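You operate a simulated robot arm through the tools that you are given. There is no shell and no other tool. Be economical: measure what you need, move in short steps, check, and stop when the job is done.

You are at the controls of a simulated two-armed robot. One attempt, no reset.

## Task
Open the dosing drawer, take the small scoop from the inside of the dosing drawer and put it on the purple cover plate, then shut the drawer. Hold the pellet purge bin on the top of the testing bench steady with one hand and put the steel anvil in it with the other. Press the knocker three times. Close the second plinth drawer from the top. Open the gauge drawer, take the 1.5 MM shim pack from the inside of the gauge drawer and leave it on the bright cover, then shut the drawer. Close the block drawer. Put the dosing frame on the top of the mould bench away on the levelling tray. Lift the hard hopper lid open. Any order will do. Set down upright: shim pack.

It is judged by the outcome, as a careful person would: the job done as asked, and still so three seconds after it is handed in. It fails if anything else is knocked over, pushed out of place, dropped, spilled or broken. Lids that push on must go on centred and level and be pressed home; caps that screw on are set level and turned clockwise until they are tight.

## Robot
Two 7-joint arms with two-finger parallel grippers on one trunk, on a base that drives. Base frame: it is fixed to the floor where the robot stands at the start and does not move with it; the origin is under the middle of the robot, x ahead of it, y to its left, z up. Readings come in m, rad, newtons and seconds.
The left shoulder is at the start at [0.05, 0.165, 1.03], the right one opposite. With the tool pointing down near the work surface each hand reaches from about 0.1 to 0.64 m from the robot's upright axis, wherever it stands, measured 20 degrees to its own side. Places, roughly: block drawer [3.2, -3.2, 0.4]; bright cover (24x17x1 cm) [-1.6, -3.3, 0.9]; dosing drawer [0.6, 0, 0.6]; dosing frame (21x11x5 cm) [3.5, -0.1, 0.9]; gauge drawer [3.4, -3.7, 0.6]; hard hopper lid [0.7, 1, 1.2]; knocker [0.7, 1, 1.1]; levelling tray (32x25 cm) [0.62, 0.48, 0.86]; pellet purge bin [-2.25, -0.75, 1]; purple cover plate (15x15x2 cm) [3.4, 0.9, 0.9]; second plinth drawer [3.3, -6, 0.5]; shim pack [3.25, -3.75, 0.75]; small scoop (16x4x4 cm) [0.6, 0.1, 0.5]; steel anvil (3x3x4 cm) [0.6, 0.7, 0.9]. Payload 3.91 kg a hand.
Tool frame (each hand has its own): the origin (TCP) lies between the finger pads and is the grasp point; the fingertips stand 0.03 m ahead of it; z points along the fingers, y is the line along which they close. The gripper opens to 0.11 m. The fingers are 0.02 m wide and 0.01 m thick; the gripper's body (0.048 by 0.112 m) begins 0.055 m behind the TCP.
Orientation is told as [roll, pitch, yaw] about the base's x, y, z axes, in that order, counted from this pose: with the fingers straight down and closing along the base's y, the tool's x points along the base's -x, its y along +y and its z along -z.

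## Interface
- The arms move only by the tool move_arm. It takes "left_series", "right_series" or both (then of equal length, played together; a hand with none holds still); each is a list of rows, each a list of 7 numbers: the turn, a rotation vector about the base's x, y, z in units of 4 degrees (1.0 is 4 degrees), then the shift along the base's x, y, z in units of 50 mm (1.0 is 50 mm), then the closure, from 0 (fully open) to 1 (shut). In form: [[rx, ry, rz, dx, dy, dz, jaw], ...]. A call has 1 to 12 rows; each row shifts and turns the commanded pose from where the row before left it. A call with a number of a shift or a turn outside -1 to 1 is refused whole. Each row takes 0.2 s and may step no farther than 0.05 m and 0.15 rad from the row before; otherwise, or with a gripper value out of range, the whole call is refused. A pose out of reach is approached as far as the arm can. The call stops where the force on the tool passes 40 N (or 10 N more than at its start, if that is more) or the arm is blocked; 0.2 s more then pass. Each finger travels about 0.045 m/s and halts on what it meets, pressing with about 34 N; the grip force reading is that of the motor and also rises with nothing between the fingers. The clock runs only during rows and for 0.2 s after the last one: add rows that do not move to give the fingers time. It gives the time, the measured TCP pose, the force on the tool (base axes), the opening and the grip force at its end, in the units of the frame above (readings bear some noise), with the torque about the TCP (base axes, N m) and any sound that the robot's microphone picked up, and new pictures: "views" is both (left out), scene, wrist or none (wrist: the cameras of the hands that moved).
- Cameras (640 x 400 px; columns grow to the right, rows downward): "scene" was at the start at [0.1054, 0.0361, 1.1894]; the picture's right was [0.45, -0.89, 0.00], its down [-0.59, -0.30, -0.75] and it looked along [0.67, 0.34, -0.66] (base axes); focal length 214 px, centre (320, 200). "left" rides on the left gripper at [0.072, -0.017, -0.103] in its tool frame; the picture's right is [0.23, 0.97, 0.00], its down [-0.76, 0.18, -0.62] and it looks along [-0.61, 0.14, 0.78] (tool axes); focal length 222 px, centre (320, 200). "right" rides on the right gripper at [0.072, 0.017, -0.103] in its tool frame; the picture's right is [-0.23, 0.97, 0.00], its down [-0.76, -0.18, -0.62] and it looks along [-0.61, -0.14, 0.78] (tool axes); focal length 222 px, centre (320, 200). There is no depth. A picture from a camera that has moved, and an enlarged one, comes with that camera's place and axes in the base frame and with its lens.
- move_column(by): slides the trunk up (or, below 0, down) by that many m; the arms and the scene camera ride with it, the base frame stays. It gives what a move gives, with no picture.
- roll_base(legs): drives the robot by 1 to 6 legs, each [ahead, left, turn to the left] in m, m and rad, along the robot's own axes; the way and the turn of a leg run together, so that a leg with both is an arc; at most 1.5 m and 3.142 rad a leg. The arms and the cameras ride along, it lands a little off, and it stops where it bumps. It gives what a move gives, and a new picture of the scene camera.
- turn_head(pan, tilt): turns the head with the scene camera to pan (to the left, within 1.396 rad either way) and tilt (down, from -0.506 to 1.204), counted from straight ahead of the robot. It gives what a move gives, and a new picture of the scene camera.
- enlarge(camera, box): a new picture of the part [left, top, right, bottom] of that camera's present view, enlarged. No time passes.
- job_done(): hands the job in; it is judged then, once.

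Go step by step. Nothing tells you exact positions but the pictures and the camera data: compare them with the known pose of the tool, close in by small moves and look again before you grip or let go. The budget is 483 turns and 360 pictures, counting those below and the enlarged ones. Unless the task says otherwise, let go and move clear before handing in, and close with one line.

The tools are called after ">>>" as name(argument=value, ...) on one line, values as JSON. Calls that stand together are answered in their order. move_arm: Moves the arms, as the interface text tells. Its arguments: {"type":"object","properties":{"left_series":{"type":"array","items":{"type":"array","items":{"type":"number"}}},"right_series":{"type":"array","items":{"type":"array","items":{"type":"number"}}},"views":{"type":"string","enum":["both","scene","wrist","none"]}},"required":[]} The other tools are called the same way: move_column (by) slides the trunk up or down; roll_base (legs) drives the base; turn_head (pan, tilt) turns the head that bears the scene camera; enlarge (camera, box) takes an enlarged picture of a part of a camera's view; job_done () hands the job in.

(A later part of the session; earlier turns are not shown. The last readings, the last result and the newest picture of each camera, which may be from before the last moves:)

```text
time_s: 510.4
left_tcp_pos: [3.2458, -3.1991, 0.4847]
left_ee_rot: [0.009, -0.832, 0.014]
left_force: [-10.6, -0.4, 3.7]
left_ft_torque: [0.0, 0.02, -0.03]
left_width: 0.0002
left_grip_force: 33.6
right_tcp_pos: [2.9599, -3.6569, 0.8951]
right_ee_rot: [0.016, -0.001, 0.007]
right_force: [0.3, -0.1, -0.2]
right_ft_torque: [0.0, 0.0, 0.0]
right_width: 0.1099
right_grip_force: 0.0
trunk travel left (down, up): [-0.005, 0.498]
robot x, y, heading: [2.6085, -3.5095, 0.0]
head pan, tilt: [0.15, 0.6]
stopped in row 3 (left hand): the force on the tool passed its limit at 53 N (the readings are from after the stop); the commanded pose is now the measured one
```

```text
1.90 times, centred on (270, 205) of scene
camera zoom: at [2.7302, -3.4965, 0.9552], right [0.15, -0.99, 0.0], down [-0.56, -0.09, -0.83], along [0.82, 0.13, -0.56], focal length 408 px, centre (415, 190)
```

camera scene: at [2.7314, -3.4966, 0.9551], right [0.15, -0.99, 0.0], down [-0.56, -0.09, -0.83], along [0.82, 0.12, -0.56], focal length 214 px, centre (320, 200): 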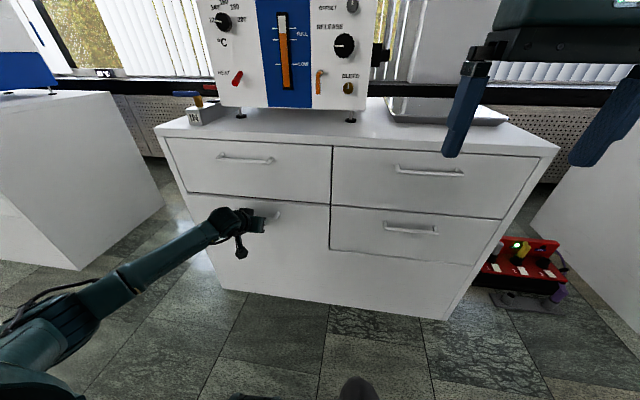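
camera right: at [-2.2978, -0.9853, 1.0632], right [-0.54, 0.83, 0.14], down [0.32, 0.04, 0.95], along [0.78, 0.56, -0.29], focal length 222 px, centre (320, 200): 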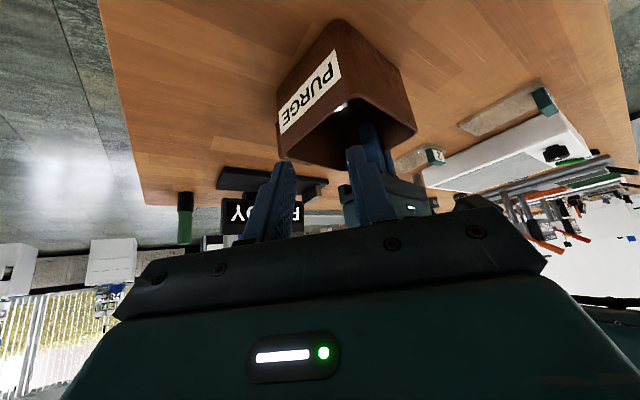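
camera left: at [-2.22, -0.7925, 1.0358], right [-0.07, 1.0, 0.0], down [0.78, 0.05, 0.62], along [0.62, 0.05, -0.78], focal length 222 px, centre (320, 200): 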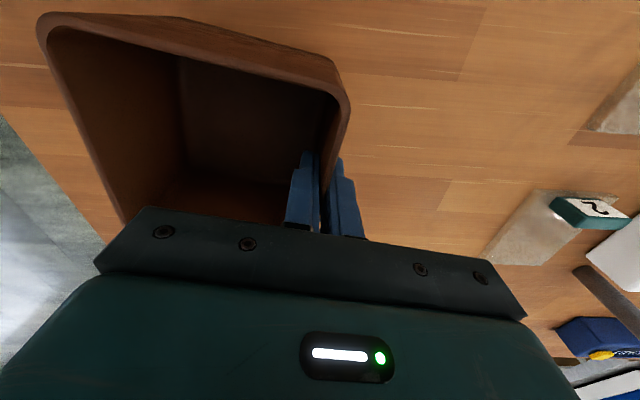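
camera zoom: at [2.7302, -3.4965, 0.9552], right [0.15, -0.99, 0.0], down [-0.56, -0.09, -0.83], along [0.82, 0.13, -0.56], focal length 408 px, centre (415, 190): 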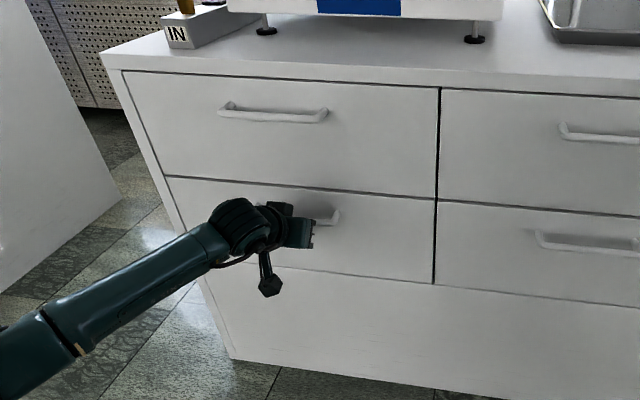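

The block drawer is shut. Retract the left hand, back off a little, and orient the right hand for the gauge drawer handle at ≈(3.24, −3.69, 0.722).

>>> move_arm(left_series=[[0, 0, 0, -0.8, 0, 0, 1], [0, 0, 0, -0.8, 0, 0, 1], [0, 0, 0, -0.8, 0, 0.2, 1], [0, 0, 0, -0.8, 0.2, 0.3, 1], [0, 0, 0, -0.5, 0.2, 0.3, 1], [0, 0, 0, 0, 0.2, 0.5, 1], [0, 0, 0, 0, 0.2, 0.5, 1], [0, 0, 0, 0, 0.2, 0.5, 1], [0, 0, 0, 0, 0, 0, 1], [0, 0, 0, 0, 0, 0, 1]], right_series=[[0.6318, -0.6318, -0.9919, -0.1, 0, 0, 0.4], [0.6318, -0.6318, -0.9919, -0.1, 0, 0, 0.4], [0.6318, -0.6318, -0.9919, -0.1, 0, 0, 0.4], [0.6318, -0.6318, -0.9919, -0.1, 0, 0, 0.4], [0.6318, -0.6318, -0.9919, 0, 0, 0, 0.4], [0.6318, -0.6318, -0.9919, 0, 0, 0, 0.4], [0.6318, -0.6318, -0.9919, 0, 0, 0, 0.4], [0.6318, -0.6318, -0.9919, 0, 0, 0, 0.4], [0.6318, -0.6318, -0.9919, 0, 0, 0, 0.4], [0.6318, -0.6318, -0.9919, 0, 0, 0, 0.4]], views="none")

>>> move_arm(right_series=[[0.6318, -0.6318, -0.9919, 0, 0, -0.2, 0.4], [0.6318, -0.6318, -0.9919, 0, 0, -0.2, 0.4], [0.6318, -0.6318, -0.9919, 0, 0, -0.2, 0.4], [0.6318, -0.6318, -0.9919, 0, 0, -0.2, 0.4], [0.6318, -0.6318, -0.9919, 0, 0, -0.2, 0.4], [0.6318, -0.6318, -0.9919, 0, 0, -0.2, 0.4], [0.6318, -0.6318, -0.9919, 0, 0, -0.2, 0.4], [0.6318, -0.6318, -0.9919, 0, 0, -0.2, 0.4], [0.6318, -0.6318, -0.9919, 0, 0, -0.2, 0.4], [0.6318, -0.6318, -0.9919, 0, 0, -0.2, 0.4]], views="both")

```text
time_s: 512.6
left_tcp_pos: [3.0638, -3.1486, 0.5982]
left_ee_rot: [0.009, -0.832, 0.013]
left_force: [0.2, -0.6, 0.5]
left_ft_torque: [0.05, 0.04, -0.01]
left_width: 0.0001
left_grip_force: 34.2
right_tcp_pos: [2.9419, -3.6571, 0.8942]
right_ee_rot: [0.583, -0.246, -0.782]
right_force: [-0.3, -0.5, -0.2]
right_ft_torque: [-0.02, -0.03, 0.01]
right_width: 0.0661
right_grip_force: 0.1
trunk travel left (down, up): [-0.005, 0.498]
robot x, y, heading: [2.6123, -3.5108, 0.009]
head pan, tilt: [0.15, 0.6]
```

```text
time_s: 514.8
left_tcp_pos: [3.0638, -3.1492, 0.5986]
left_ee_rot: [0.009, -0.834, 0.014]
left_force: [0.5, 0.0, 0.3]
left_ft_torque: [-0.01, -0.01, 0.01]
left_width: 0.0
left_grip_force: 34.0
right_tcp_pos: [2.9856, -3.6321, 0.8459]
right_ee_rot: [1.152, -0.003, -1.57]
right_force: [-0.4, -0.4, -0.3]
right_ft_torque: [-0.05, 0.04, 0.0]
right_width: 0.0658
right_grip_force: 0.1
right hand out of reach, approached as far as the arm can: row 6, 7, 8, 9, 10
trunk travel left (down, up): [-0.005, 0.498]
robot x, y, heading: [2.6119, -3.5093, 0.002]
head pan, tilt: [0.15, 0.6]
camera scene: at [2.7309, -3.4964, 0.9551], right [0.15, -0.99, 0.0], down [-0.56, -0.09, -0.83], along [0.82, 0.13, -0.56], focal length 214 px, centre (320, 200)
camera right: at [2.8987, -3.5607, 0.9014], right [0.4, -0.22, 0.89], down [-0.64, -0.76, 0.09], along [0.66, -0.61, -0.45], focal length 222 px, centre (320, 200)
```

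scene: 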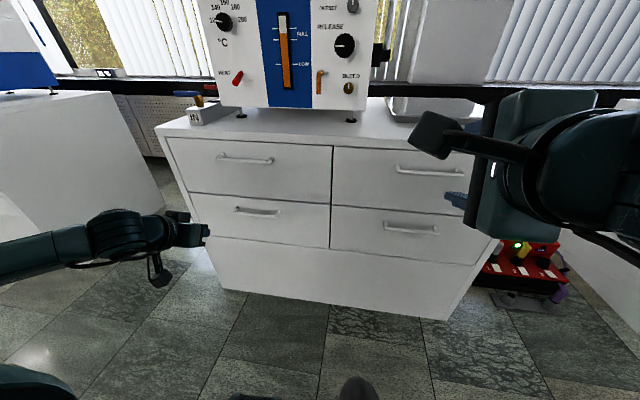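
right: 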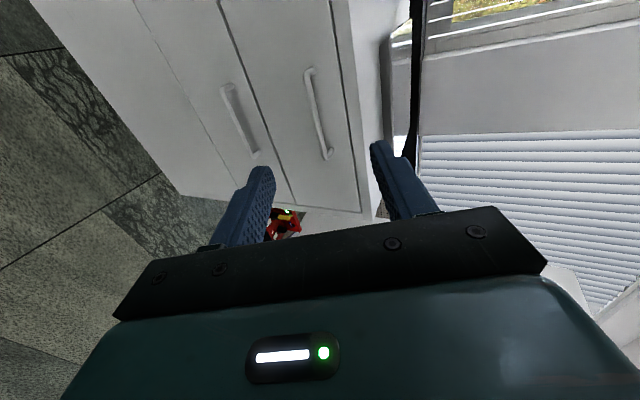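

The handle is centred at (3.24, −3.688, 0.716). Approach with half-open jaws.

>>> move_arm(right_series=[[0, 0, 0, 0.5, -0.19, -0.45, 0.4], [0, 0, 0, 0.5, -0.19, -0.45, 0.4], [0, 0, 0, 0.5, -0.19, -0.45, 0.4], [0, 0, 0, 0.5, -0.19, -0.45, 0.4], [0, 0, 0, 0.5, -0.19, -0.45, 0.4], [0, 0, 0, 0.5, -0.19, -0.35, 0.4]], views="wrist")

```text
time_s: 516.2
left_tcp_pos: [3.0622, -3.1487, 0.5984]
left_ee_rot: [0.009, -0.832, 0.014]
left_force: [-0.7, -0.1, 0.1]
left_ft_torque: [-0.02, 0.02, -0.02]
left_width: 0.0
left_grip_force: 33.8
right_tcp_pos: [3.1363, -3.6899, 0.7158]
right_ee_rot: [1.152, -0.007, -1.57]
right_force: [0.7, -0.7, -0.2]
right_ft_torque: [0.02, -0.02, 0.0]
right_width: 0.0658
right_grip_force: 0.1
trunk travel left (down, up): [-0.005, 0.498]
robot x, y, heading: [2.6139, -3.5062, -0.0]
head pan, tilt: [0.15, 0.6]
camera right: at [3.049, -3.6187, 0.7715], right [0.4, -0.22, 0.89], down [-0.64, -0.76, 0.1], along [0.66, -0.61, -0.44], focal length 222 px, centre (320, 200)
```

right: 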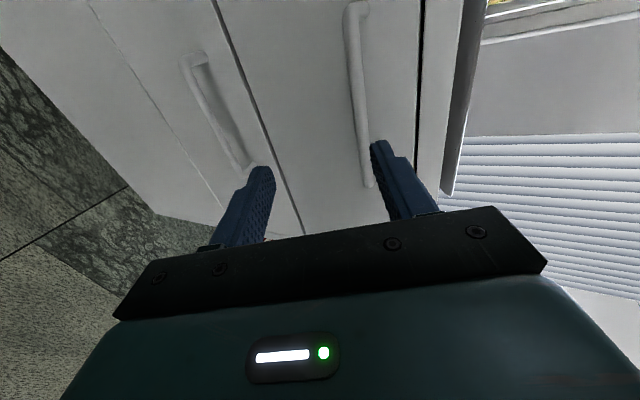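

>>> move_arm(right_series=[[0, 0, 0, 0.5, 0, -0.05, 0.45], [0, 0, 0, 0.5, 0, -0.03, 0.45], [0, 0, 0, 0.4, 0, 0, 0.45], [0, 0, 0, 0.4, 0, 0, 0.45]], views="wrist")

```text
time_s: 517.2
left_tcp_pos: [3.0622, -3.1499, 0.5991]
left_ee_rot: [0.007, -0.834, 0.015]
left_force: [-0.2, 0.7, 0.4]
left_ft_torque: [-0.03, 0.0, -0.03]
left_width: 0.0002
left_grip_force: 34.0
right_tcp_pos: [3.2252, -3.6889, 0.7116]
right_ee_rot: [1.153, -0.005, -1.57]
right_force: [0.3, -0.8, 0.2]
right_ft_torque: [0.02, 0.02, 0.02]
right_width: 0.0604
right_grip_force: 0.1
trunk travel left (down, up): [-0.005, 0.498]
robot x, y, heading: [2.6153, -3.5096, 0.004]
head pan, tilt: [0.15, 0.6]
camera right: at [3.1387, -3.6188, 0.7676], right [0.4, -0.22, 0.89], down [-0.64, -0.76, 0.1], along [0.66, -0.61, -0.45], focal length 222 px, centre (320, 200)
```

right: 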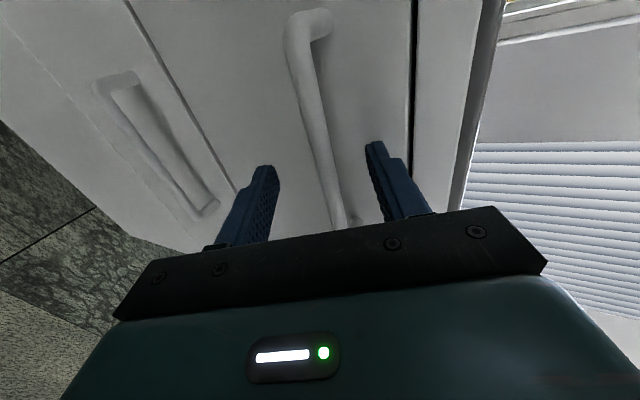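

Bar is centred between the fingers. Close on it.

>>> move_arm(right_series=[[0, 0, 0, 0.1, 0, 0, 0.6], [0, 0, 0, 0, 0, 0, 0.75], [0, 0, 0, 0, 0, 0, 0.85], [0, 0, 0, 0, 0, 0, 1], [0, 0, 0, 0, 0, 0, 1], [0, 0, 0, 0, 0, 0, 1]], views="wrist")

```text
time_s: 518.6
left_tcp_pos: [3.0626, -3.1496, 0.6002]
left_ee_rot: [0.006, -0.833, 0.013]
left_force: [0.4, 0.2, 0.6]
left_ft_torque: [-0.05, 0.0, 0.02]
left_width: 0.0002
left_grip_force: 34.1
right_tcp_pos: [3.2302, -3.69, 0.7141]
right_ee_rot: [1.155, -0.004, -1.57]
right_force: [5.4, -0.7, 12.5]
right_ft_torque: [0.12, -0.21, 0.01]
right_width: 0.0118
right_grip_force: 45.1
trunk travel left (down, up): [-0.005, 0.498]
robot x, y, heading: [2.6144, -3.5098, 0.002]
head pan, tilt: [0.15, 0.6]
camera right: at [3.1433, -3.6189, 0.7696], right [0.39, -0.22, 0.89], down [-0.64, -0.76, 0.09], along [0.66, -0.61, -0.44], focal length 222 px, centre (320, 200)
```

right: 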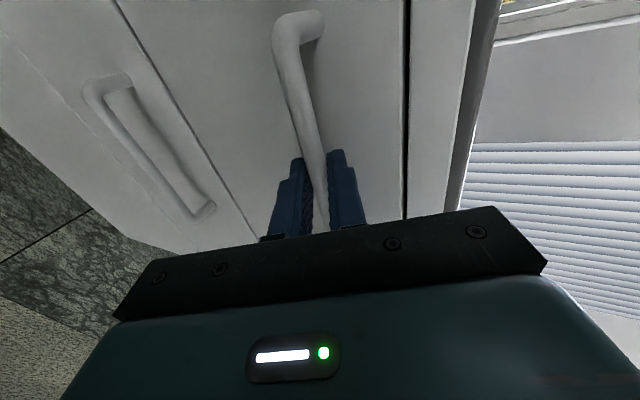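

Gripped. Pull with the arm a bit, then with the base.

>>> move_arm(right_series=[[0, 0, 0, -0.3, 0, 0.03, 1], [0, 0, 0, -0.4, 0, 0, 1], [0, 0, 0, -0.4, 0, 0, 1], [0, 0, 0, -0.4, 0, 0, 1], [0, 0, 0, -0.4, 0, 0, 1], [0, 0, 0, -0.4, 0, 0, 1]], views="none")

>>> roll_base(legs=[[-0.2, 0, 0]])

```text
time_s: 520.0
left_tcp_pos: [3.0633, -3.1501, 0.6005]
left_ee_rot: [0.007, -0.835, 0.015]
left_force: [0.4, -0.4, -0.5]
left_ft_torque: [-0.01, -0.02, 0.01]
left_width: 0.0
left_grip_force: 34.0
right_tcp_pos: [3.1146, -3.6899, 0.7141]
right_ee_rot: [1.154, -0.005, -1.571]
right_force: [-1.7, -8.4, 16.3]
right_ft_torque: [0.2, -0.13, 0.23]
right_width: 0.0116
right_grip_force: 45.4
trunk travel left (down, up): [-0.005, 0.498]
robot x, y, heading: [2.6125, -3.5063, 0.002]
head pan, tilt: [0.15, 0.6]
```

```text
time_s: 521.6
left_tcp_pos: [2.8646, -3.1495, 0.5984]
left_ee_rot: [0.006, -0.834, 0.013]
left_force: [-0.8, 0.4, -0.2]
left_ft_torque: [0.0, 0.0, 0.03]
left_width: 0.0
left_grip_force: 33.3
right_tcp_pos: [2.915, -3.6908, 0.7141]
right_ee_rot: [1.153, -0.005, -1.568]
right_force: [-0.9, 1.6, 16.2]
right_ft_torque: [-0.15, -0.15, -0.66]
right_width: 0.0116
right_grip_force: 44.8
trunk travel left (down, up): [-0.005, 0.498]
robot x, y, heading: [2.4162, -3.5088, -0.001]
head pan, tilt: [0.15, 0.6]
camera scene: at [2.5312, -3.4965, 0.9553], right [0.15, -0.99, 0.0], down [-0.56, -0.09, -0.83], along [0.82, 0.12, -0.56], focal length 214 px, centre (320, 200)
```

scene: 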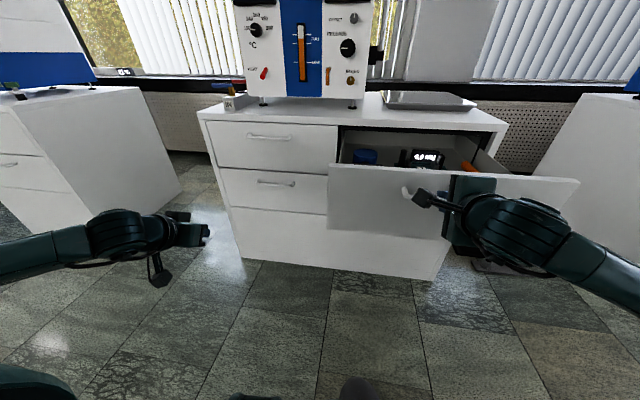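

Drawer open 0.31 m. Release the handle, back off with the base, raise the trunk and look inside.

>>> move_arm(right_series=[[0, 0, 0, 0, 0, -0.03, 0.7], [0, 0, 0, 0, 0, 0, 0.4], [0, 0, 0, 0, 0, 0, 0.4], [0, 0, 0, 0, 0, 0, 0.4]], views="none")

>>> roll_base(legs=[[-0.15, 0, 0]])

>>> move_column(by=0.42)

>>> turn_head(pan=-0.15, tilt=0.7)

```text
time_s: 522.6
left_tcp_pos: [2.8637, -3.1507, 0.5987]
left_ee_rot: [0.008, -0.833, 0.012]
left_force: [0.4, 0.1, -0.1]
left_ft_torque: [0.01, 0.0, -0.02]
left_width: 0.0
left_grip_force: 33.8
right_tcp_pos: [2.9168, -3.6898, 0.7117]
right_ee_rot: [1.151, -0.005, -1.569]
right_force: [-0.7, -0.3, -1.8]
right_ft_torque: [0.04, 0.03, -0.01]
right_width: 0.0647
right_grip_force: 0.0
trunk travel left (down, up): [-0.005, 0.498]
robot x, y, heading: [2.4143, -3.505, 0.003]
head pan, tilt: [0.15, 0.6]
```

```text
time_s: 524.0
left_tcp_pos: [2.7175, -3.1518, 0.5985]
left_ee_rot: [0.009, -0.833, 0.009]
left_force: [-0.1, 0.0, -0.2]
left_ft_torque: [0.02, 0.0, 0.0]
left_width: 0.0
left_grip_force: 34.4
right_tcp_pos: [2.7673, -3.6909, 0.7116]
right_ee_rot: [1.152, -0.005, -1.573]
right_force: [-0.2, -0.4, 0.9]
right_ft_torque: [-0.02, 0.0, 0.05]
right_width: 0.0662
right_grip_force: 0.1
trunk travel left (down, up): [-0.005, 0.498]
robot x, y, heading: [2.2674, -3.5077, 0.001]
head pan, tilt: [0.15, 0.6]
camera scene: at [2.3834, -3.4971, 0.9551], right [0.15, -0.99, 0.0], down [-0.56, -0.08, -0.83], along [0.82, 0.12, -0.56], focal length 214 px, centre (320, 200)
```

scene: 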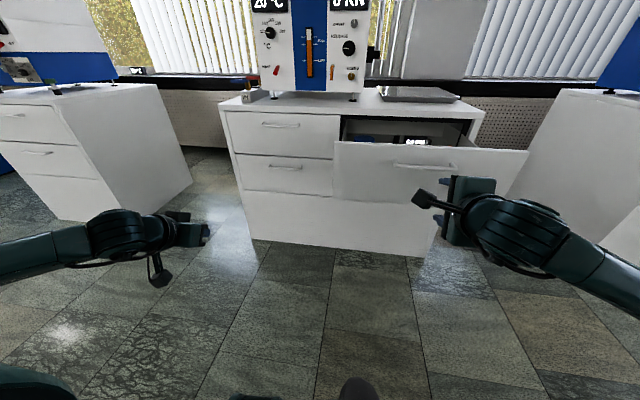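

```text
refused: 0.42 is not a number from -0.4 to 0.4
```

```text
time_s: 524.8
left_tcp_pos: [2.7166, -3.1519, 0.5991]
left_ee_rot: [0.008, -0.832, 0.01]
left_force: [-0.3, -1.1, 0.3]
left_ft_torque: [0.0, 0.0, 0.02]
left_width: 0.0
left_grip_force: 34.1
right_tcp_pos: [2.7666, -3.6912, 0.7108]
right_ee_rot: [1.153, -0.005, -1.572]
right_force: [-0.2, 0.0, 1.2]
right_ft_torque: [-0.01, 0.03, -0.01]
right_width: 0.0663
right_grip_force: 0.2
trunk travel left (down, up): [-0.005, 0.498]
robot x, y, heading: [2.2674, -3.5083, 0.0]
head pan, tilt: [-0.15, 0.7]
camera scene: at [2.3799, -3.523, 0.9465], right [-0.15, -0.99, 0.0], down [-0.64, 0.1, -0.77], along [0.76, -0.11, -0.64], focal length 214 px, centre (320, 200)
```

scene: 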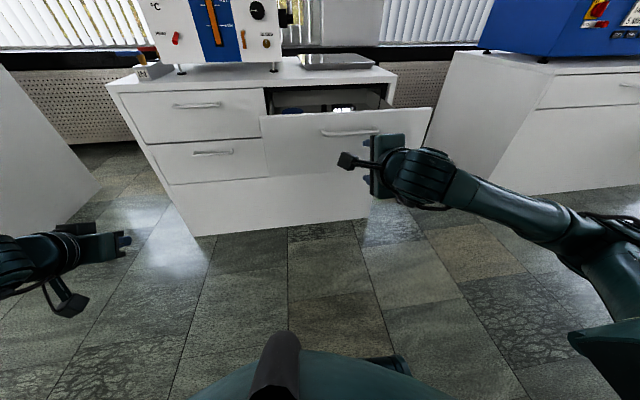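

>>> move_column(by=0.4)

>>> roll_base(legs=[[0.2, 0.1, 0]])

>>> enlarge(camera="scene", box=[200, 100, 440, 260])

```text
time_s: 528.6
left_tcp_pos: [2.7161, -3.1511, 0.9994]
left_ee_rot: [0.007, -0.832, 0.008]
left_force: [0.0, -0.6, 0.3]
left_ft_torque: [-0.01, 0.0, -0.01]
left_width: 0.0
left_grip_force: 34.2
right_tcp_pos: [2.767, -3.6919, 1.1116]
right_ee_rot: [1.151, -0.004, -1.573]
right_force: [-0.7, -0.2, 0.8]
right_ft_torque: [0.01, 0.03, 0.0]
right_width: 0.0662
right_grip_force: 0.1
trunk travel left (down, up): [-0.405, 0.098]
robot x, y, heading: [2.2668, -3.5067, -0.002]
head pan, tilt: [-0.15, 0.7]
```

```text
time_s: 530.3
left_tcp_pos: [2.9146, -3.0517, 0.9978]
left_ee_rot: [0.005, -0.832, 0.008]
left_force: [-0.3, 0.2, -0.4]
left_ft_torque: [0.02, 0.01, 0.0]
left_width: 0.0003
left_grip_force: 33.6
right_tcp_pos: [2.9638, -3.5912, 1.1125]
right_ee_rot: [1.153, -0.005, -1.574]
right_force: [0.2, -0.3, -0.2]
right_ft_torque: [0.03, -0.03, -0.05]
right_width: 0.066
right_grip_force: 0.1
trunk travel left (down, up): [-0.405, 0.098]
robot x, y, heading: [2.4645, -3.4077, -0.005]
head pan, tilt: [-0.15, 0.7]
camera scene: at [2.5774, -3.4233, 1.3464], right [-0.15, -0.99, 0.0], down [-0.64, 0.1, -0.76], along [0.76, -0.12, -0.64], focal length 214 px, centre (320, 200)
```

scene: 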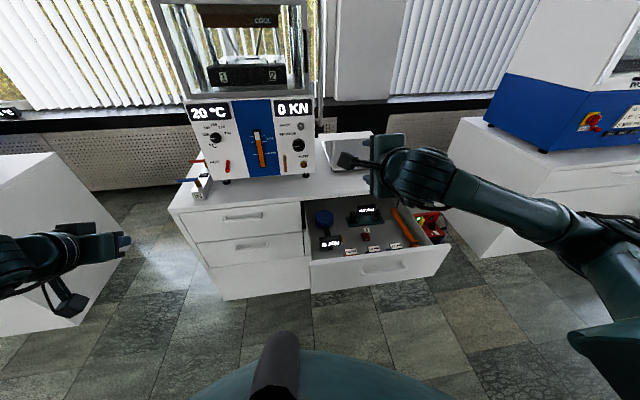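

```text
2.50 times, centred on (320, 180) of scene
camera zoom: at [2.5774, -3.4233, 1.3464], right [-0.15, -0.99, 0.0], down [-0.64, 0.1, -0.76], along [0.76, -0.12, -0.64], focal length 536 px, centre (320, 250)
```

zoom: 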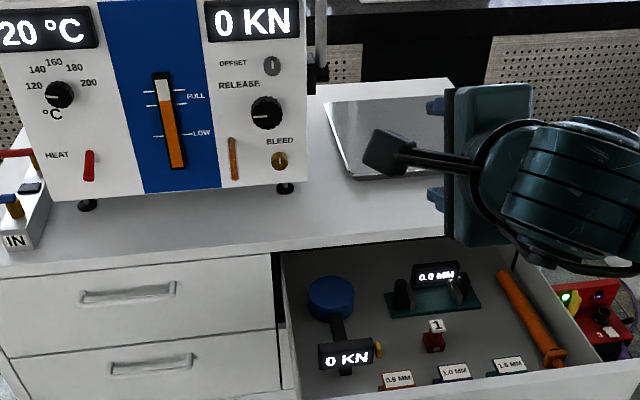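

Three shim packs lie near the drawer's front. Zoom on the labels.

>>> enlarge(camera="scene", box=[310, 195, 450, 285])

```text
4.44 times, centred on (380, 240) of scene
camera zoom: at [2.5774, -3.4233, 1.3464], right [-0.15, -0.99, 0.0], down [-0.64, 0.1, -0.76], along [0.76, -0.12, -0.64], focal length 953 px, centre (53, 22)
```

zoom: 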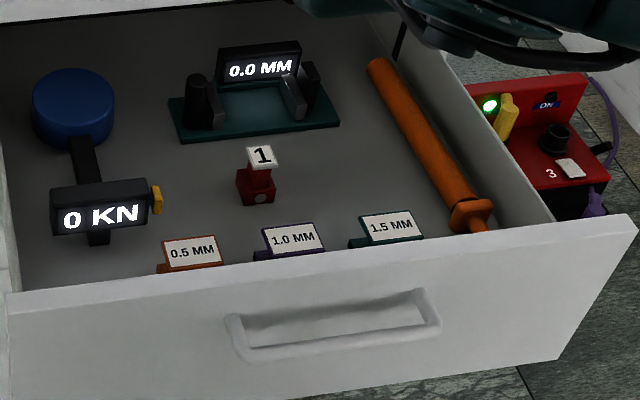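

The 1.5 MM pack is the rightmost, near (3.04, −3.79). I turn the right hand fingers-down above the drawer.

>>> move_arm(right_series=[[0, 1, 0, 0, -0.1, 0, 0], [0, 1, 0, 0, -0.1, 0, 0], [0, 1, 0, 0, -0.1, 0, 0], [0, 1, 0, 0, -0.1, 0, 0], [0, 1, 0, 0, -0.1, 0, 0], [0, 1, 0, 0, -0.1, 0, 0], [0, 1, 0, 0, -0.1, 0, 0], [0, 1, 0, 0, -0.1, 0, 0], [0, 1, 0, 0, -0.1, 0, 0], [0, 1, 0, 0, -0.1, 0, 0], [0, 1, 0, 0, -0.1, 0, 0], [0, 1, 0, 0, -0.1, 0, 0]], views="none")

>>> move_arm(right_series=[[0, 1, 0, 0, -0.5, 0, 0], [0, 1, 0, 0, -0.5, 0, 0], [0, 1, 0, 0, -0.5, 0, 0], [0, 1, 0, 0, -0.5, 0, 0], [0, 0.5, 0, 0, -0.5, 0, 0]])

```text
time_s: 532.9
left_tcp_pos: [2.9136, -3.0524, 0.9987]
left_ee_rot: [0.009, -0.833, 0.01]
left_force: [-0.3, -0.6, -0.8]
left_ft_torque: [-0.01, 0.0, -0.04]
left_width: 0.0
left_grip_force: 33.9
right_tcp_pos: [2.9633, -3.6528, 1.1116]
right_ee_rot: [0.314, -0.005, -1.566]
right_force: [0.8, -1.0, 0.4]
right_ft_torque: [0.01, 0.0, 0.02]
right_width: 0.1101
right_grip_force: 0.0
trunk travel left (down, up): [-0.405, 0.098]
robot x, y, heading: [2.4577, -3.4083, -0.002]
head pan, tilt: [-0.15, 0.7]
```

```text
time_s: 534.1
left_tcp_pos: [2.9146, -3.0524, 1.0001]
left_ee_rot: [0.009, -0.834, 0.01]
left_force: [0.1, -0.3, 0.3]
left_ft_torque: [-0.01, 0.01, -0.01]
left_width: 0.0001
left_grip_force: 34.5
right_tcp_pos: [2.9633, -3.7788, 1.1123]
right_ee_rot: [0.0, -0.004, -1.567]
right_force: [1.0, 0.2, -0.6]
right_ft_torque: [0.05, -0.01, -0.02]
right_width: 0.11
right_grip_force: 0.0
trunk travel left (down, up): [-0.405, 0.098]
robot x, y, heading: [2.4637, -3.4088, 0.0]
head pan, tilt: [-0.15, 0.7]
camera scene: at [2.5767, -3.4239, 1.3464], right [-0.15, -0.99, 0.0], down [-0.64, 0.1, -0.76], along [0.76, -0.12, -0.64], focal length 214 px, centre (320, 200)
camera right: at [2.9813, -3.7065, 1.2137], right [0.97, -0.22, 0.0], down [-0.18, -0.76, 0.63], along [-0.14, -0.61, -0.78], focal length 222 px, centre (320, 200)
```

scene: 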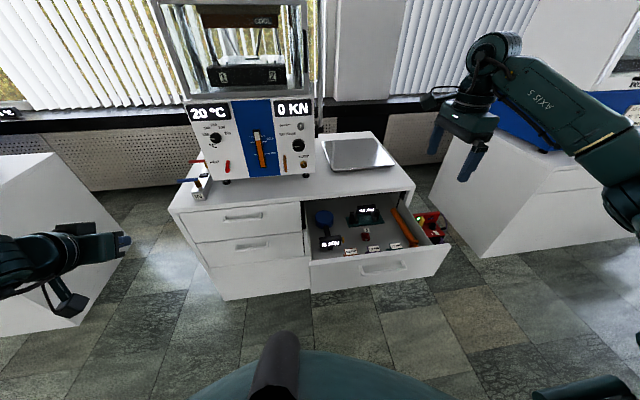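
right: 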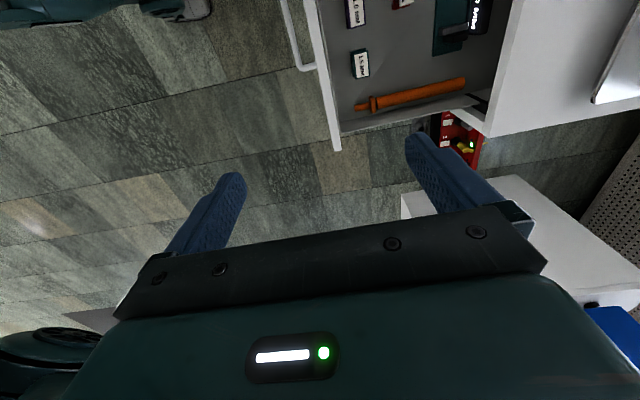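

>>> enlarge(camera="right", box=[280, 0, 510, 145])

```text
2.76 times, centred on (395, 72) of right
camera zoom: at [2.9813, -3.7065, 1.2137], right [0.97, -0.22, 0.0], down [-0.18, -0.76, 0.63], along [-0.14, -0.61, -0.78], focal length 613 px, centre (113, 552)
```

zoom: 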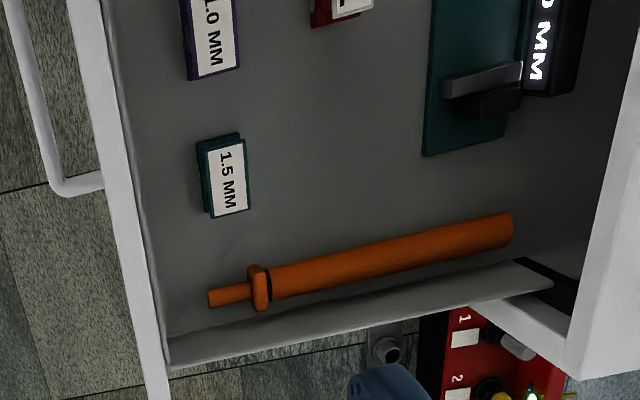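

The pack is about 6 cm (y) × 3.3 cm (x), centred (3.045, −3.79). To stay clear of the drawer front I'll rotate the hand to yaw −180 and grip it along y.

>>> move_arm(right_series=[[0, 0, -1, 0.1, 0, 0, 0], [0, 0, -1, 0.1, 0, 0, 0], [0, 0, -1, 0.1, 0, 0, 0], [0, 0, -1, 0.1, 0, 0, 0], [0, 0, -1, 0.1, 0, 0, 0], [0, 0, -1, 0.1, 0, 0, 0], [0, 0, -1, 0.1, 0, 0, 0], [0, 0, -1, 0.1, 0, 0, 0], [0, 0, -1, 0.1, 0, 0, 0], [0, 0, -1, 0.1, 0, 0, 0], [0, 0, -1, 0.1, 0, 0, 0], [0, 0, -1, 0.1, 0, 0, 0]], views="none")

>>> move_arm(right_series=[[0, 0, -1, 0, 0, 0, 0], [0, 0, -1, 0, 0, 0, 0], [0, 0, -1, 0, 0, 0, 0], [0, 0, -1, 0, 0, 0, 0], [0, 0, -1, 0, 0, 0, 0], [0, 0, -1, 0, 0, 0, 0], [0, 0, -1, 0, 0, 0, 0], [0, 0, -1, 0, 0, 0, 0], [0, 0, -1, 0, 0, 0, 0], [0, 0, -1, 0, 0, 0, 0], [0, 0, -0.5, 0, 0, 0, 0]])

```text
time_s: 536.7
left_tcp_pos: [2.914, -3.0515, 0.9988]
left_ee_rot: [0.008, -0.834, 0.011]
left_force: [-0.7, 0.1, 0.7]
left_ft_torque: [0.0, 0.01, -0.02]
left_width: 0.0
left_grip_force: 33.8
right_tcp_pos: [3.0231, -3.7774, 1.1113]
right_ee_rot: [0.0, -0.004, -2.406]
right_force: [0.0, 0.0, 0.1]
right_ft_torque: [0.03, 0.01, -0.01]
right_width: 0.1104
right_grip_force: 0.1
trunk travel left (down, up): [-0.405, 0.098]
robot x, y, heading: [2.4604, -3.408, -0.001]
head pan, tilt: [-0.15, 0.7]
```

```text
time_s: 539.1
left_tcp_pos: [2.9141, -3.0521, 0.9981]
left_ee_rot: [0.008, -0.833, 0.011]
left_force: [0.1, -0.8, 1.0]
left_ft_torque: [0.01, -0.03, -0.03]
left_width: 0.0
left_grip_force: 34.2
right_tcp_pos: [3.0249, -3.7764, 1.1117]
right_ee_rot: [0.001, -0.003, -3.14]
right_force: [1.6, 0.2, 0.0]
right_ft_torque: [-0.01, 0.02, 0.02]
right_width: 0.11
right_grip_force: 0.1
trunk travel left (down, up): [-0.405, 0.098]
robot x, y, heading: [2.465, -3.4107, -0.0]
head pan, tilt: [-0.15, 0.7]
camera scene: at [2.5768, -3.4236, 1.3465], right [-0.15, -0.99, 0.0], down [-0.64, 0.1, -0.76], along [0.76, -0.12, -0.64], focal length 214 px, centre (320, 200)
camera right: at [3.0976, -3.7947, 1.2138], right [-0.23, -0.97, 0.0], down [-0.76, 0.18, 0.63], along [-0.61, 0.14, -0.78], focal length 222 px, centre (320, 200)
```

scene: 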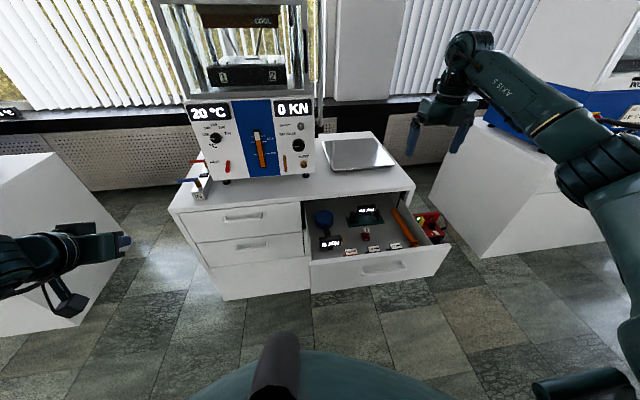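
right: 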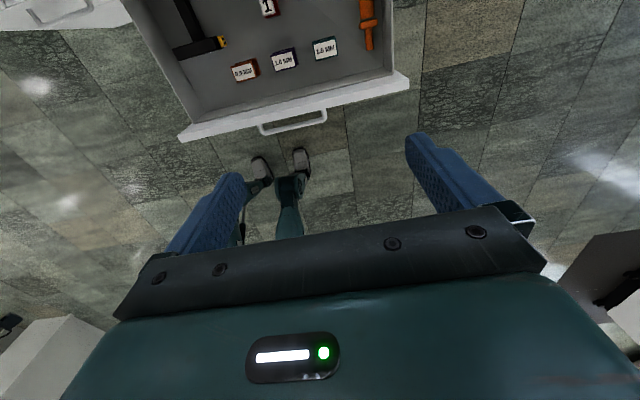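

Orientation reached. I shift the base right so the pack is well within reach, then descend over it.

>>> roll_base(legs=[[0.03, -0.17, 0]])

>>> move_arm(right_series=[[0, 0, 0, 0, 0.8, -0.4, 0.15], [0, 0, 0, 0, 0.8, -0.5, 0.15], [0, 0, 0, 0, 0.8, -0.5, 0.15], [0, 0, 0, 0, 0.7, -0.6, 0.15], [0, 0, 0, 0, 0, -0.8, 0.15], [0, 0, 0, 0, 0, -0.8, 0.15]], views="both")

```text
time_s: 541.2
left_tcp_pos: [2.9436, -3.2239, 0.9988]
left_ee_rot: [0.008, -0.832, 0.011]
left_force: [0.1, -0.1, 0.8]
left_ft_torque: [0.04, 0.03, 0.04]
left_width: 0.0
left_grip_force: 33.6
right_tcp_pos: [3.0531, -3.9475, 1.112]
right_ee_rot: [0.001, -0.003, -3.137]
right_force: [-0.1, -0.6, -0.5]
right_ft_torque: [0.03, 0.0, 0.0]
right_width: 0.1101
right_grip_force: 0.1
trunk travel left (down, up): [-0.405, 0.098]
robot x, y, heading: [2.49, -3.5793, -0.005]
head pan, tilt: [-0.15, 0.7]
camera scene: at [2.6064, -3.5944, 1.3464], right [-0.15, -0.99, 0.0], down [-0.64, 0.1, -0.76], along [0.76, -0.12, -0.64], focal length 214 px, centre (320, 200)
```

scene: 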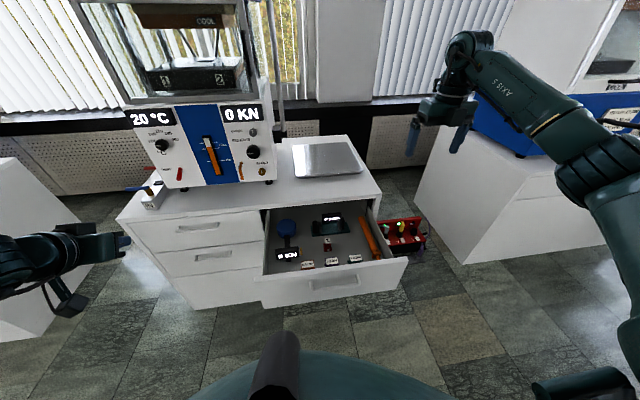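

```text
time_s: 542.6
left_tcp_pos: [2.9436, -3.223, 0.9985]
left_ee_rot: [0.008, -0.834, 0.01]
left_force: [0.1, 0.1, -0.4]
left_ft_torque: [0.03, 0.01, 0.0]
left_width: 0.0
left_grip_force: 34.0
right_tcp_pos: [3.0541, -3.794, 0.9317]
right_ee_rot: [0.002, -0.003, -3.139]
right_force: [-0.3, -0.6, 0.4]
right_ft_torque: [-0.02, -0.01, -0.04]
right_width: 0.0934
right_grip_force: 0.0
trunk travel left (down, up): [-0.405, 0.098]
robot x, y, heading: [2.4921, -3.5824, -0.002]
head pan, tilt: [-0.15, 0.7]
camera scene: at [2.6066, -3.5941, 1.3465], right [-0.15, -0.99, 0.0], down [-0.64, 0.1, -0.76], along [0.76, -0.12, -0.64], focal length 214 px, centre (320, 200)
camera right: at [3.1276, -3.8112, 1.0333], right [-0.22, -0.97, 0.0], down [-0.76, 0.18, 0.63], along [-0.61, 0.14, -0.78], focal length 222 px, centre (320, 200)
```

scene: 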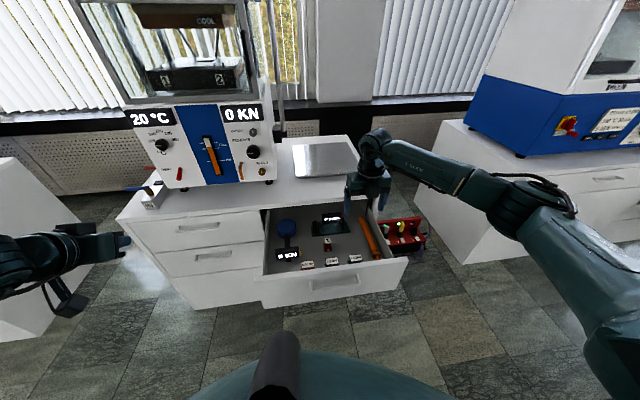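
right: 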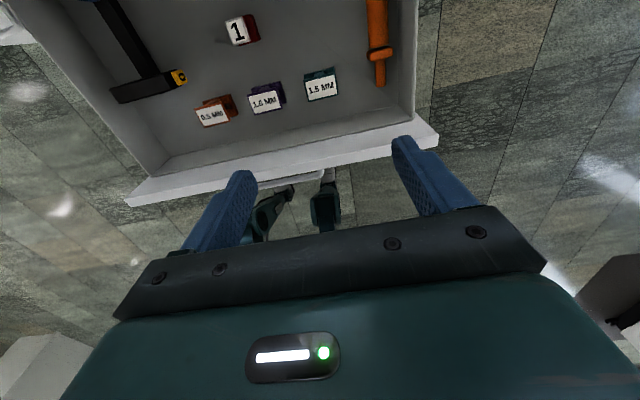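

Aligned over the pack. Descend further and look.

>>> move_arm(right_series=[[0, 0, 0, 0, 0, -0.8, 0.2], [0, 0, 0, 0, 0, -0.8, 0.2], [0, 0, 0, 0, 0, -0.8, 0.2], [0, 0, 0, 0, 0, -0.6, 0.2]], views="both")

```text
time_s: 543.6
left_tcp_pos: [2.9431, -3.2226, 0.9996]
left_ee_rot: [0.009, -0.832, 0.011]
left_force: [-0.2, -0.9, -0.8]
left_ft_torque: [0.03, -0.01, -0.02]
left_width: 0.0
left_grip_force: 33.9
right_tcp_pos: [3.054, -3.7926, 0.7817]
right_ee_rot: [0.0, -0.003, -3.137]
right_force: [-0.5, 0.1, 0.6]
right_ft_torque: [0.01, 0.0, 0.0]
right_width: 0.088
right_grip_force: 0.0
trunk travel left (down, up): [-0.405, 0.098]
robot x, y, heading: [2.4936, -3.5779, -0.003]
head pan, tilt: [-0.15, 0.7]
camera scene: at [2.6065, -3.5941, 1.3465], right [-0.15, -0.99, 0.0], down [-0.64, 0.1, -0.76], along [0.76, -0.12, -0.64], focal length 214 px, centre (320, 200)
camera right: at [3.1277, -3.8102, 0.8843], right [-0.22, -0.97, 0.0], down [-0.76, 0.18, 0.63], along [-0.61, 0.14, -0.78], focal length 222 px, centre (320, 200)
```

scene: 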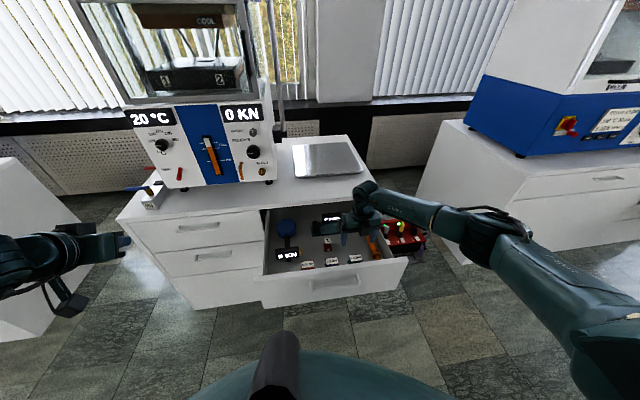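
right: 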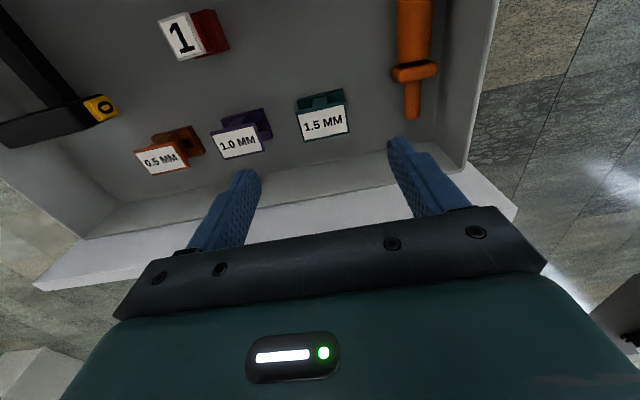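

>>> enlarge(camera="right", box=[200, 70, 440, 220])

```text
2.67 times, centred on (320, 145) of right
camera zoom: at [3.1277, -3.8102, 0.8843], right [-0.22, -0.97, 0.0], down [-0.76, 0.18, 0.63], along [-0.61, 0.14, -0.78], focal length 592 px, centre (320, 347)
```

zoom: 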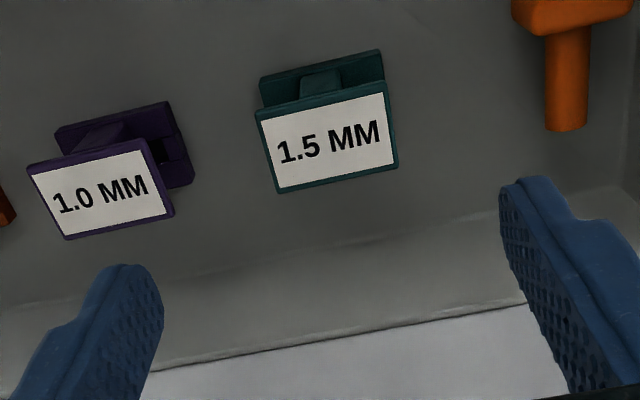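

The pack is a spool: base plate, stem and labelled top plate. I'll straddle both plates' ends and descend close to the drawer floor.

>>> move_arm(right_series=[[0, 0, 0, 0, -0.08, -0.5, 0.3], [0, 0, 0, 0, 0, -0.5, 0.3], [0, 0, 0, 0, 0, -0.3, 0.3]], views="wrist")

```text
time_s: 544.5
left_tcp_pos: [2.9436, -3.2218, 0.9979]
left_ee_rot: [0.009, -0.833, 0.01]
left_force: [0.2, -0.3, 0.3]
left_ft_torque: [0.01, 0.02, -0.01]
left_width: 0.0
left_grip_force: 33.7
right_tcp_pos: [3.0541, -3.7968, 0.717]
right_ee_rot: [0.003, -0.004, -3.139]
right_force: [-1.0, 0.6, -0.5]
right_ft_torque: [0.0, 0.04, 0.01]
right_width: 0.0769
right_grip_force: 0.1
trunk travel left (down, up): [-0.405, 0.098]
robot x, y, heading: [2.4922, -3.5821, -0.004]
head pan, tilt: [-0.15, 0.7]
camera right: at [3.1279, -3.8142, 0.819], right [-0.22, -0.97, 0.0], down [-0.76, 0.18, 0.63], along [-0.61, 0.14, -0.78], focal length 222 px, centre (320, 200)
```

right: 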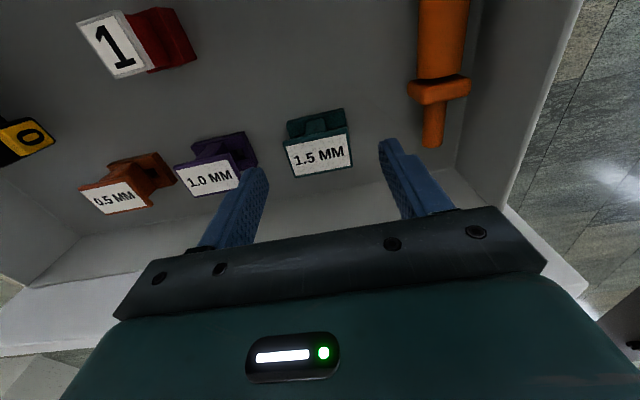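

Narrow the jaws to clear the neighbouring pack, then descend 40 mm.

>>> move_arm(right_series=[[0, 0, 0, 0, 0, 0, 0.42], [0, 0, 0, 0, 0, -0.2, 0.42], [0, 0, 0, 0, 0, -0.3, 0.42], [0, 0, 0, 0, 0, -0.2, 0.42], [0, 0, 0, 0, 0, -0.1, 0.42]], views="wrist")

```text
time_s: 545.6
left_tcp_pos: [2.9431, -3.2227, 0.9981]
left_ee_rot: [0.009, -0.833, 0.011]
left_force: [0.0, 0.3, -0.3]
left_ft_torque: [0.02, 0.0, -0.01]
left_width: 0.0
left_grip_force: 33.7
right_tcp_pos: [3.0524, -3.7966, 0.6763]
right_ee_rot: [0.0, -0.003, -3.138]
right_force: [-0.4, 0.1, 0.0]
right_ft_torque: [-0.02, 0.0, -0.01]
right_width: 0.0639
right_grip_force: 0.0
trunk travel left (down, up): [-0.405, 0.098]
robot x, y, heading: [2.4928, -3.579, -0.002]
head pan, tilt: [-0.15, 0.7]
camera right: at [3.127, -3.8139, 0.779], right [-0.22, -0.97, 0.0], down [-0.76, 0.18, 0.63], along [-0.61, 0.14, -0.78], focal length 222 px, centre (320, 200)
```

right: 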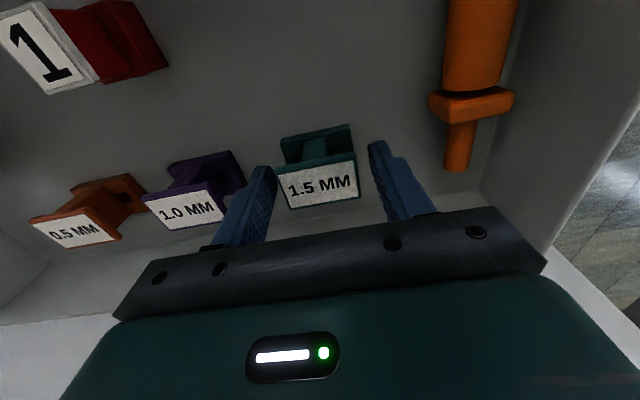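

>>> move_arm(right_series=[[0, 0, 0, 0, 0, -0.1, 0.42], [0, 0, 0, 0, 0, -0.1, 0.42], [0, 0, 0, 0, 0, 0, 0.42]], views="none")

>>> enlarge(camera="right", box=[220, 90, 440, 240])

```text
time_s: 546.5
left_tcp_pos: [2.9435, -3.2228, 0.9995]
left_ee_rot: [0.01, -0.833, 0.01]
left_force: [0.3, -0.1, 0.5]
left_ft_torque: [0.01, -0.03, 0.01]
left_width: 0.0
left_grip_force: 34.0
right_tcp_pos: [3.0525, -3.796, 0.6664]
right_ee_rot: [0.0, -0.004, -3.14]
right_force: [-0.4, 0.0, 0.6]
right_ft_torque: [-0.01, -0.04, -0.02]
right_width: 0.0639
right_grip_force: 0.1
trunk travel left (down, up): [-0.405, 0.098]
robot x, y, heading: [2.4924, -3.5801, -0.001]
head pan, tilt: [-0.15, 0.7]
```

```text
2.67 times, centred on (330, 165) of right
camera zoom: at [3.1268, -3.814, 0.7686], right [-0.22, -0.97, 0.0], down [-0.76, 0.17, 0.63], along [-0.61, 0.14, -0.78], focal length 592 px, centre (293, 293)
```

zoom: 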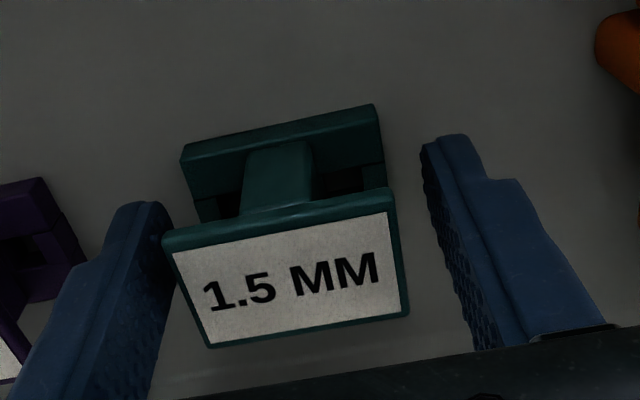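

Close on the pack's ends after a small centring shift.

>>> move_arm(right_series=[[0, 0, 0, 0.08, 0.08, 0, 0.42], [0, 0, 0, 0, 0, 0, 0.5], [0, 0, 0, 0, 0, 0, 0.6], [0, 0, 0, 0, 0, 0, 0.8], [0, 0, 0, 0, 0, 0, 1], [0, 0, 0, 0, 0, 0, 1]], views="none")

>>> enlarge(camera="right", box=[220, 90, 440, 240])

```text
time_s: 547.9
left_tcp_pos: [2.9433, -3.223, 0.9984]
left_ee_rot: [0.007, -0.833, 0.01]
left_force: [-0.1, -0.3, 0.9]
left_ft_torque: [-0.02, -0.01, 0.0]
left_width: 0.0
left_grip_force: 34.5
right_tcp_pos: [3.0562, -3.792, 0.6669]
right_ee_rot: [0.001, -0.003, -3.138]
right_force: [-0.6, 0.6, 0.2]
right_ft_torque: [0.02, 0.01, 0.02]
right_width: 0.0474
right_grip_force: 33.7
trunk travel left (down, up): [-0.405, 0.098]
robot x, y, heading: [2.4939, -3.5799, 0.001]
head pan, tilt: [-0.15, 0.7]
```

```text
2.67 times, centred on (330, 165) of right
camera zoom: at [3.1304, -3.8105, 0.7687], right [-0.22, -0.97, 0.0], down [-0.76, 0.18, 0.63], along [-0.61, 0.14, -0.78], focal length 592 px, centre (293, 293)
```

zoom: 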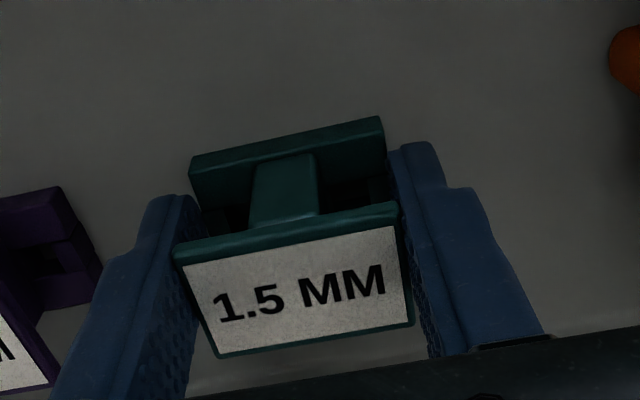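

Gripped at 47 mm. Lift slowly.

>>> move_arm(right_series=[[0, 0, 0, 0, 0, 0.1, 1], [0, 0, 0, 0, 0, 0.2, 1], [0, 0, 0, 0, 0, 0.3, 1], [0, 0, 0, 0, 0, 0.4, 1], [0, 0, 0, 0, 0, 0.5, 1], [0, 0, 0, 0, 0, 0.6, 1], [0, 0, 0, 0, 0, 0.6, 1], [0, 0, 0, 0, 0, 0.6, 1]], views="wrist")

```text
time_s: 549.6
left_tcp_pos: [2.9429, -3.2224, 0.9992]
left_ee_rot: [0.009, -0.834, 0.011]
left_force: [0.5, 0.3, 0.8]
left_ft_torque: [-0.02, 0.01, -0.01]
left_width: 0.0002
left_grip_force: 33.8
right_tcp_pos: [3.0575, -3.7929, 0.8328]
right_ee_rot: [0.003, -0.002, -3.139]
right_force: [0.2, 0.5, -0.9]
right_ft_torque: [-0.05, -0.02, -0.02]
right_width: 0.0474
right_grip_force: 34.4
trunk travel left (down, up): [-0.405, 0.098]
robot x, y, heading: [2.4929, -3.5809, -0.003]
head pan, tilt: [-0.15, 0.7]
camera right: at [3.1314, -3.8099, 0.9343], right [-0.22, -0.97, 0.0], down [-0.76, 0.18, 0.62], along [-0.61, 0.14, -0.78], focal length 222 px, centre (320, 200)
```

right: 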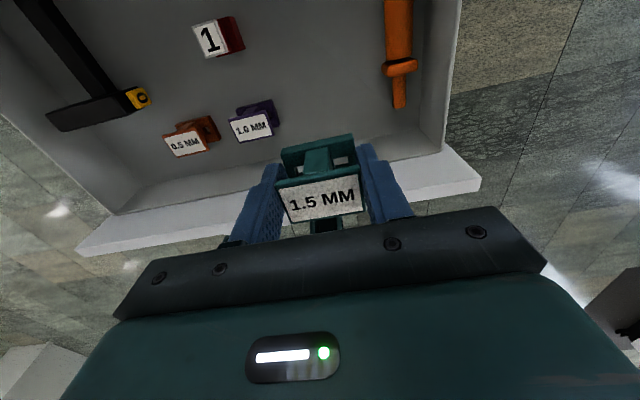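

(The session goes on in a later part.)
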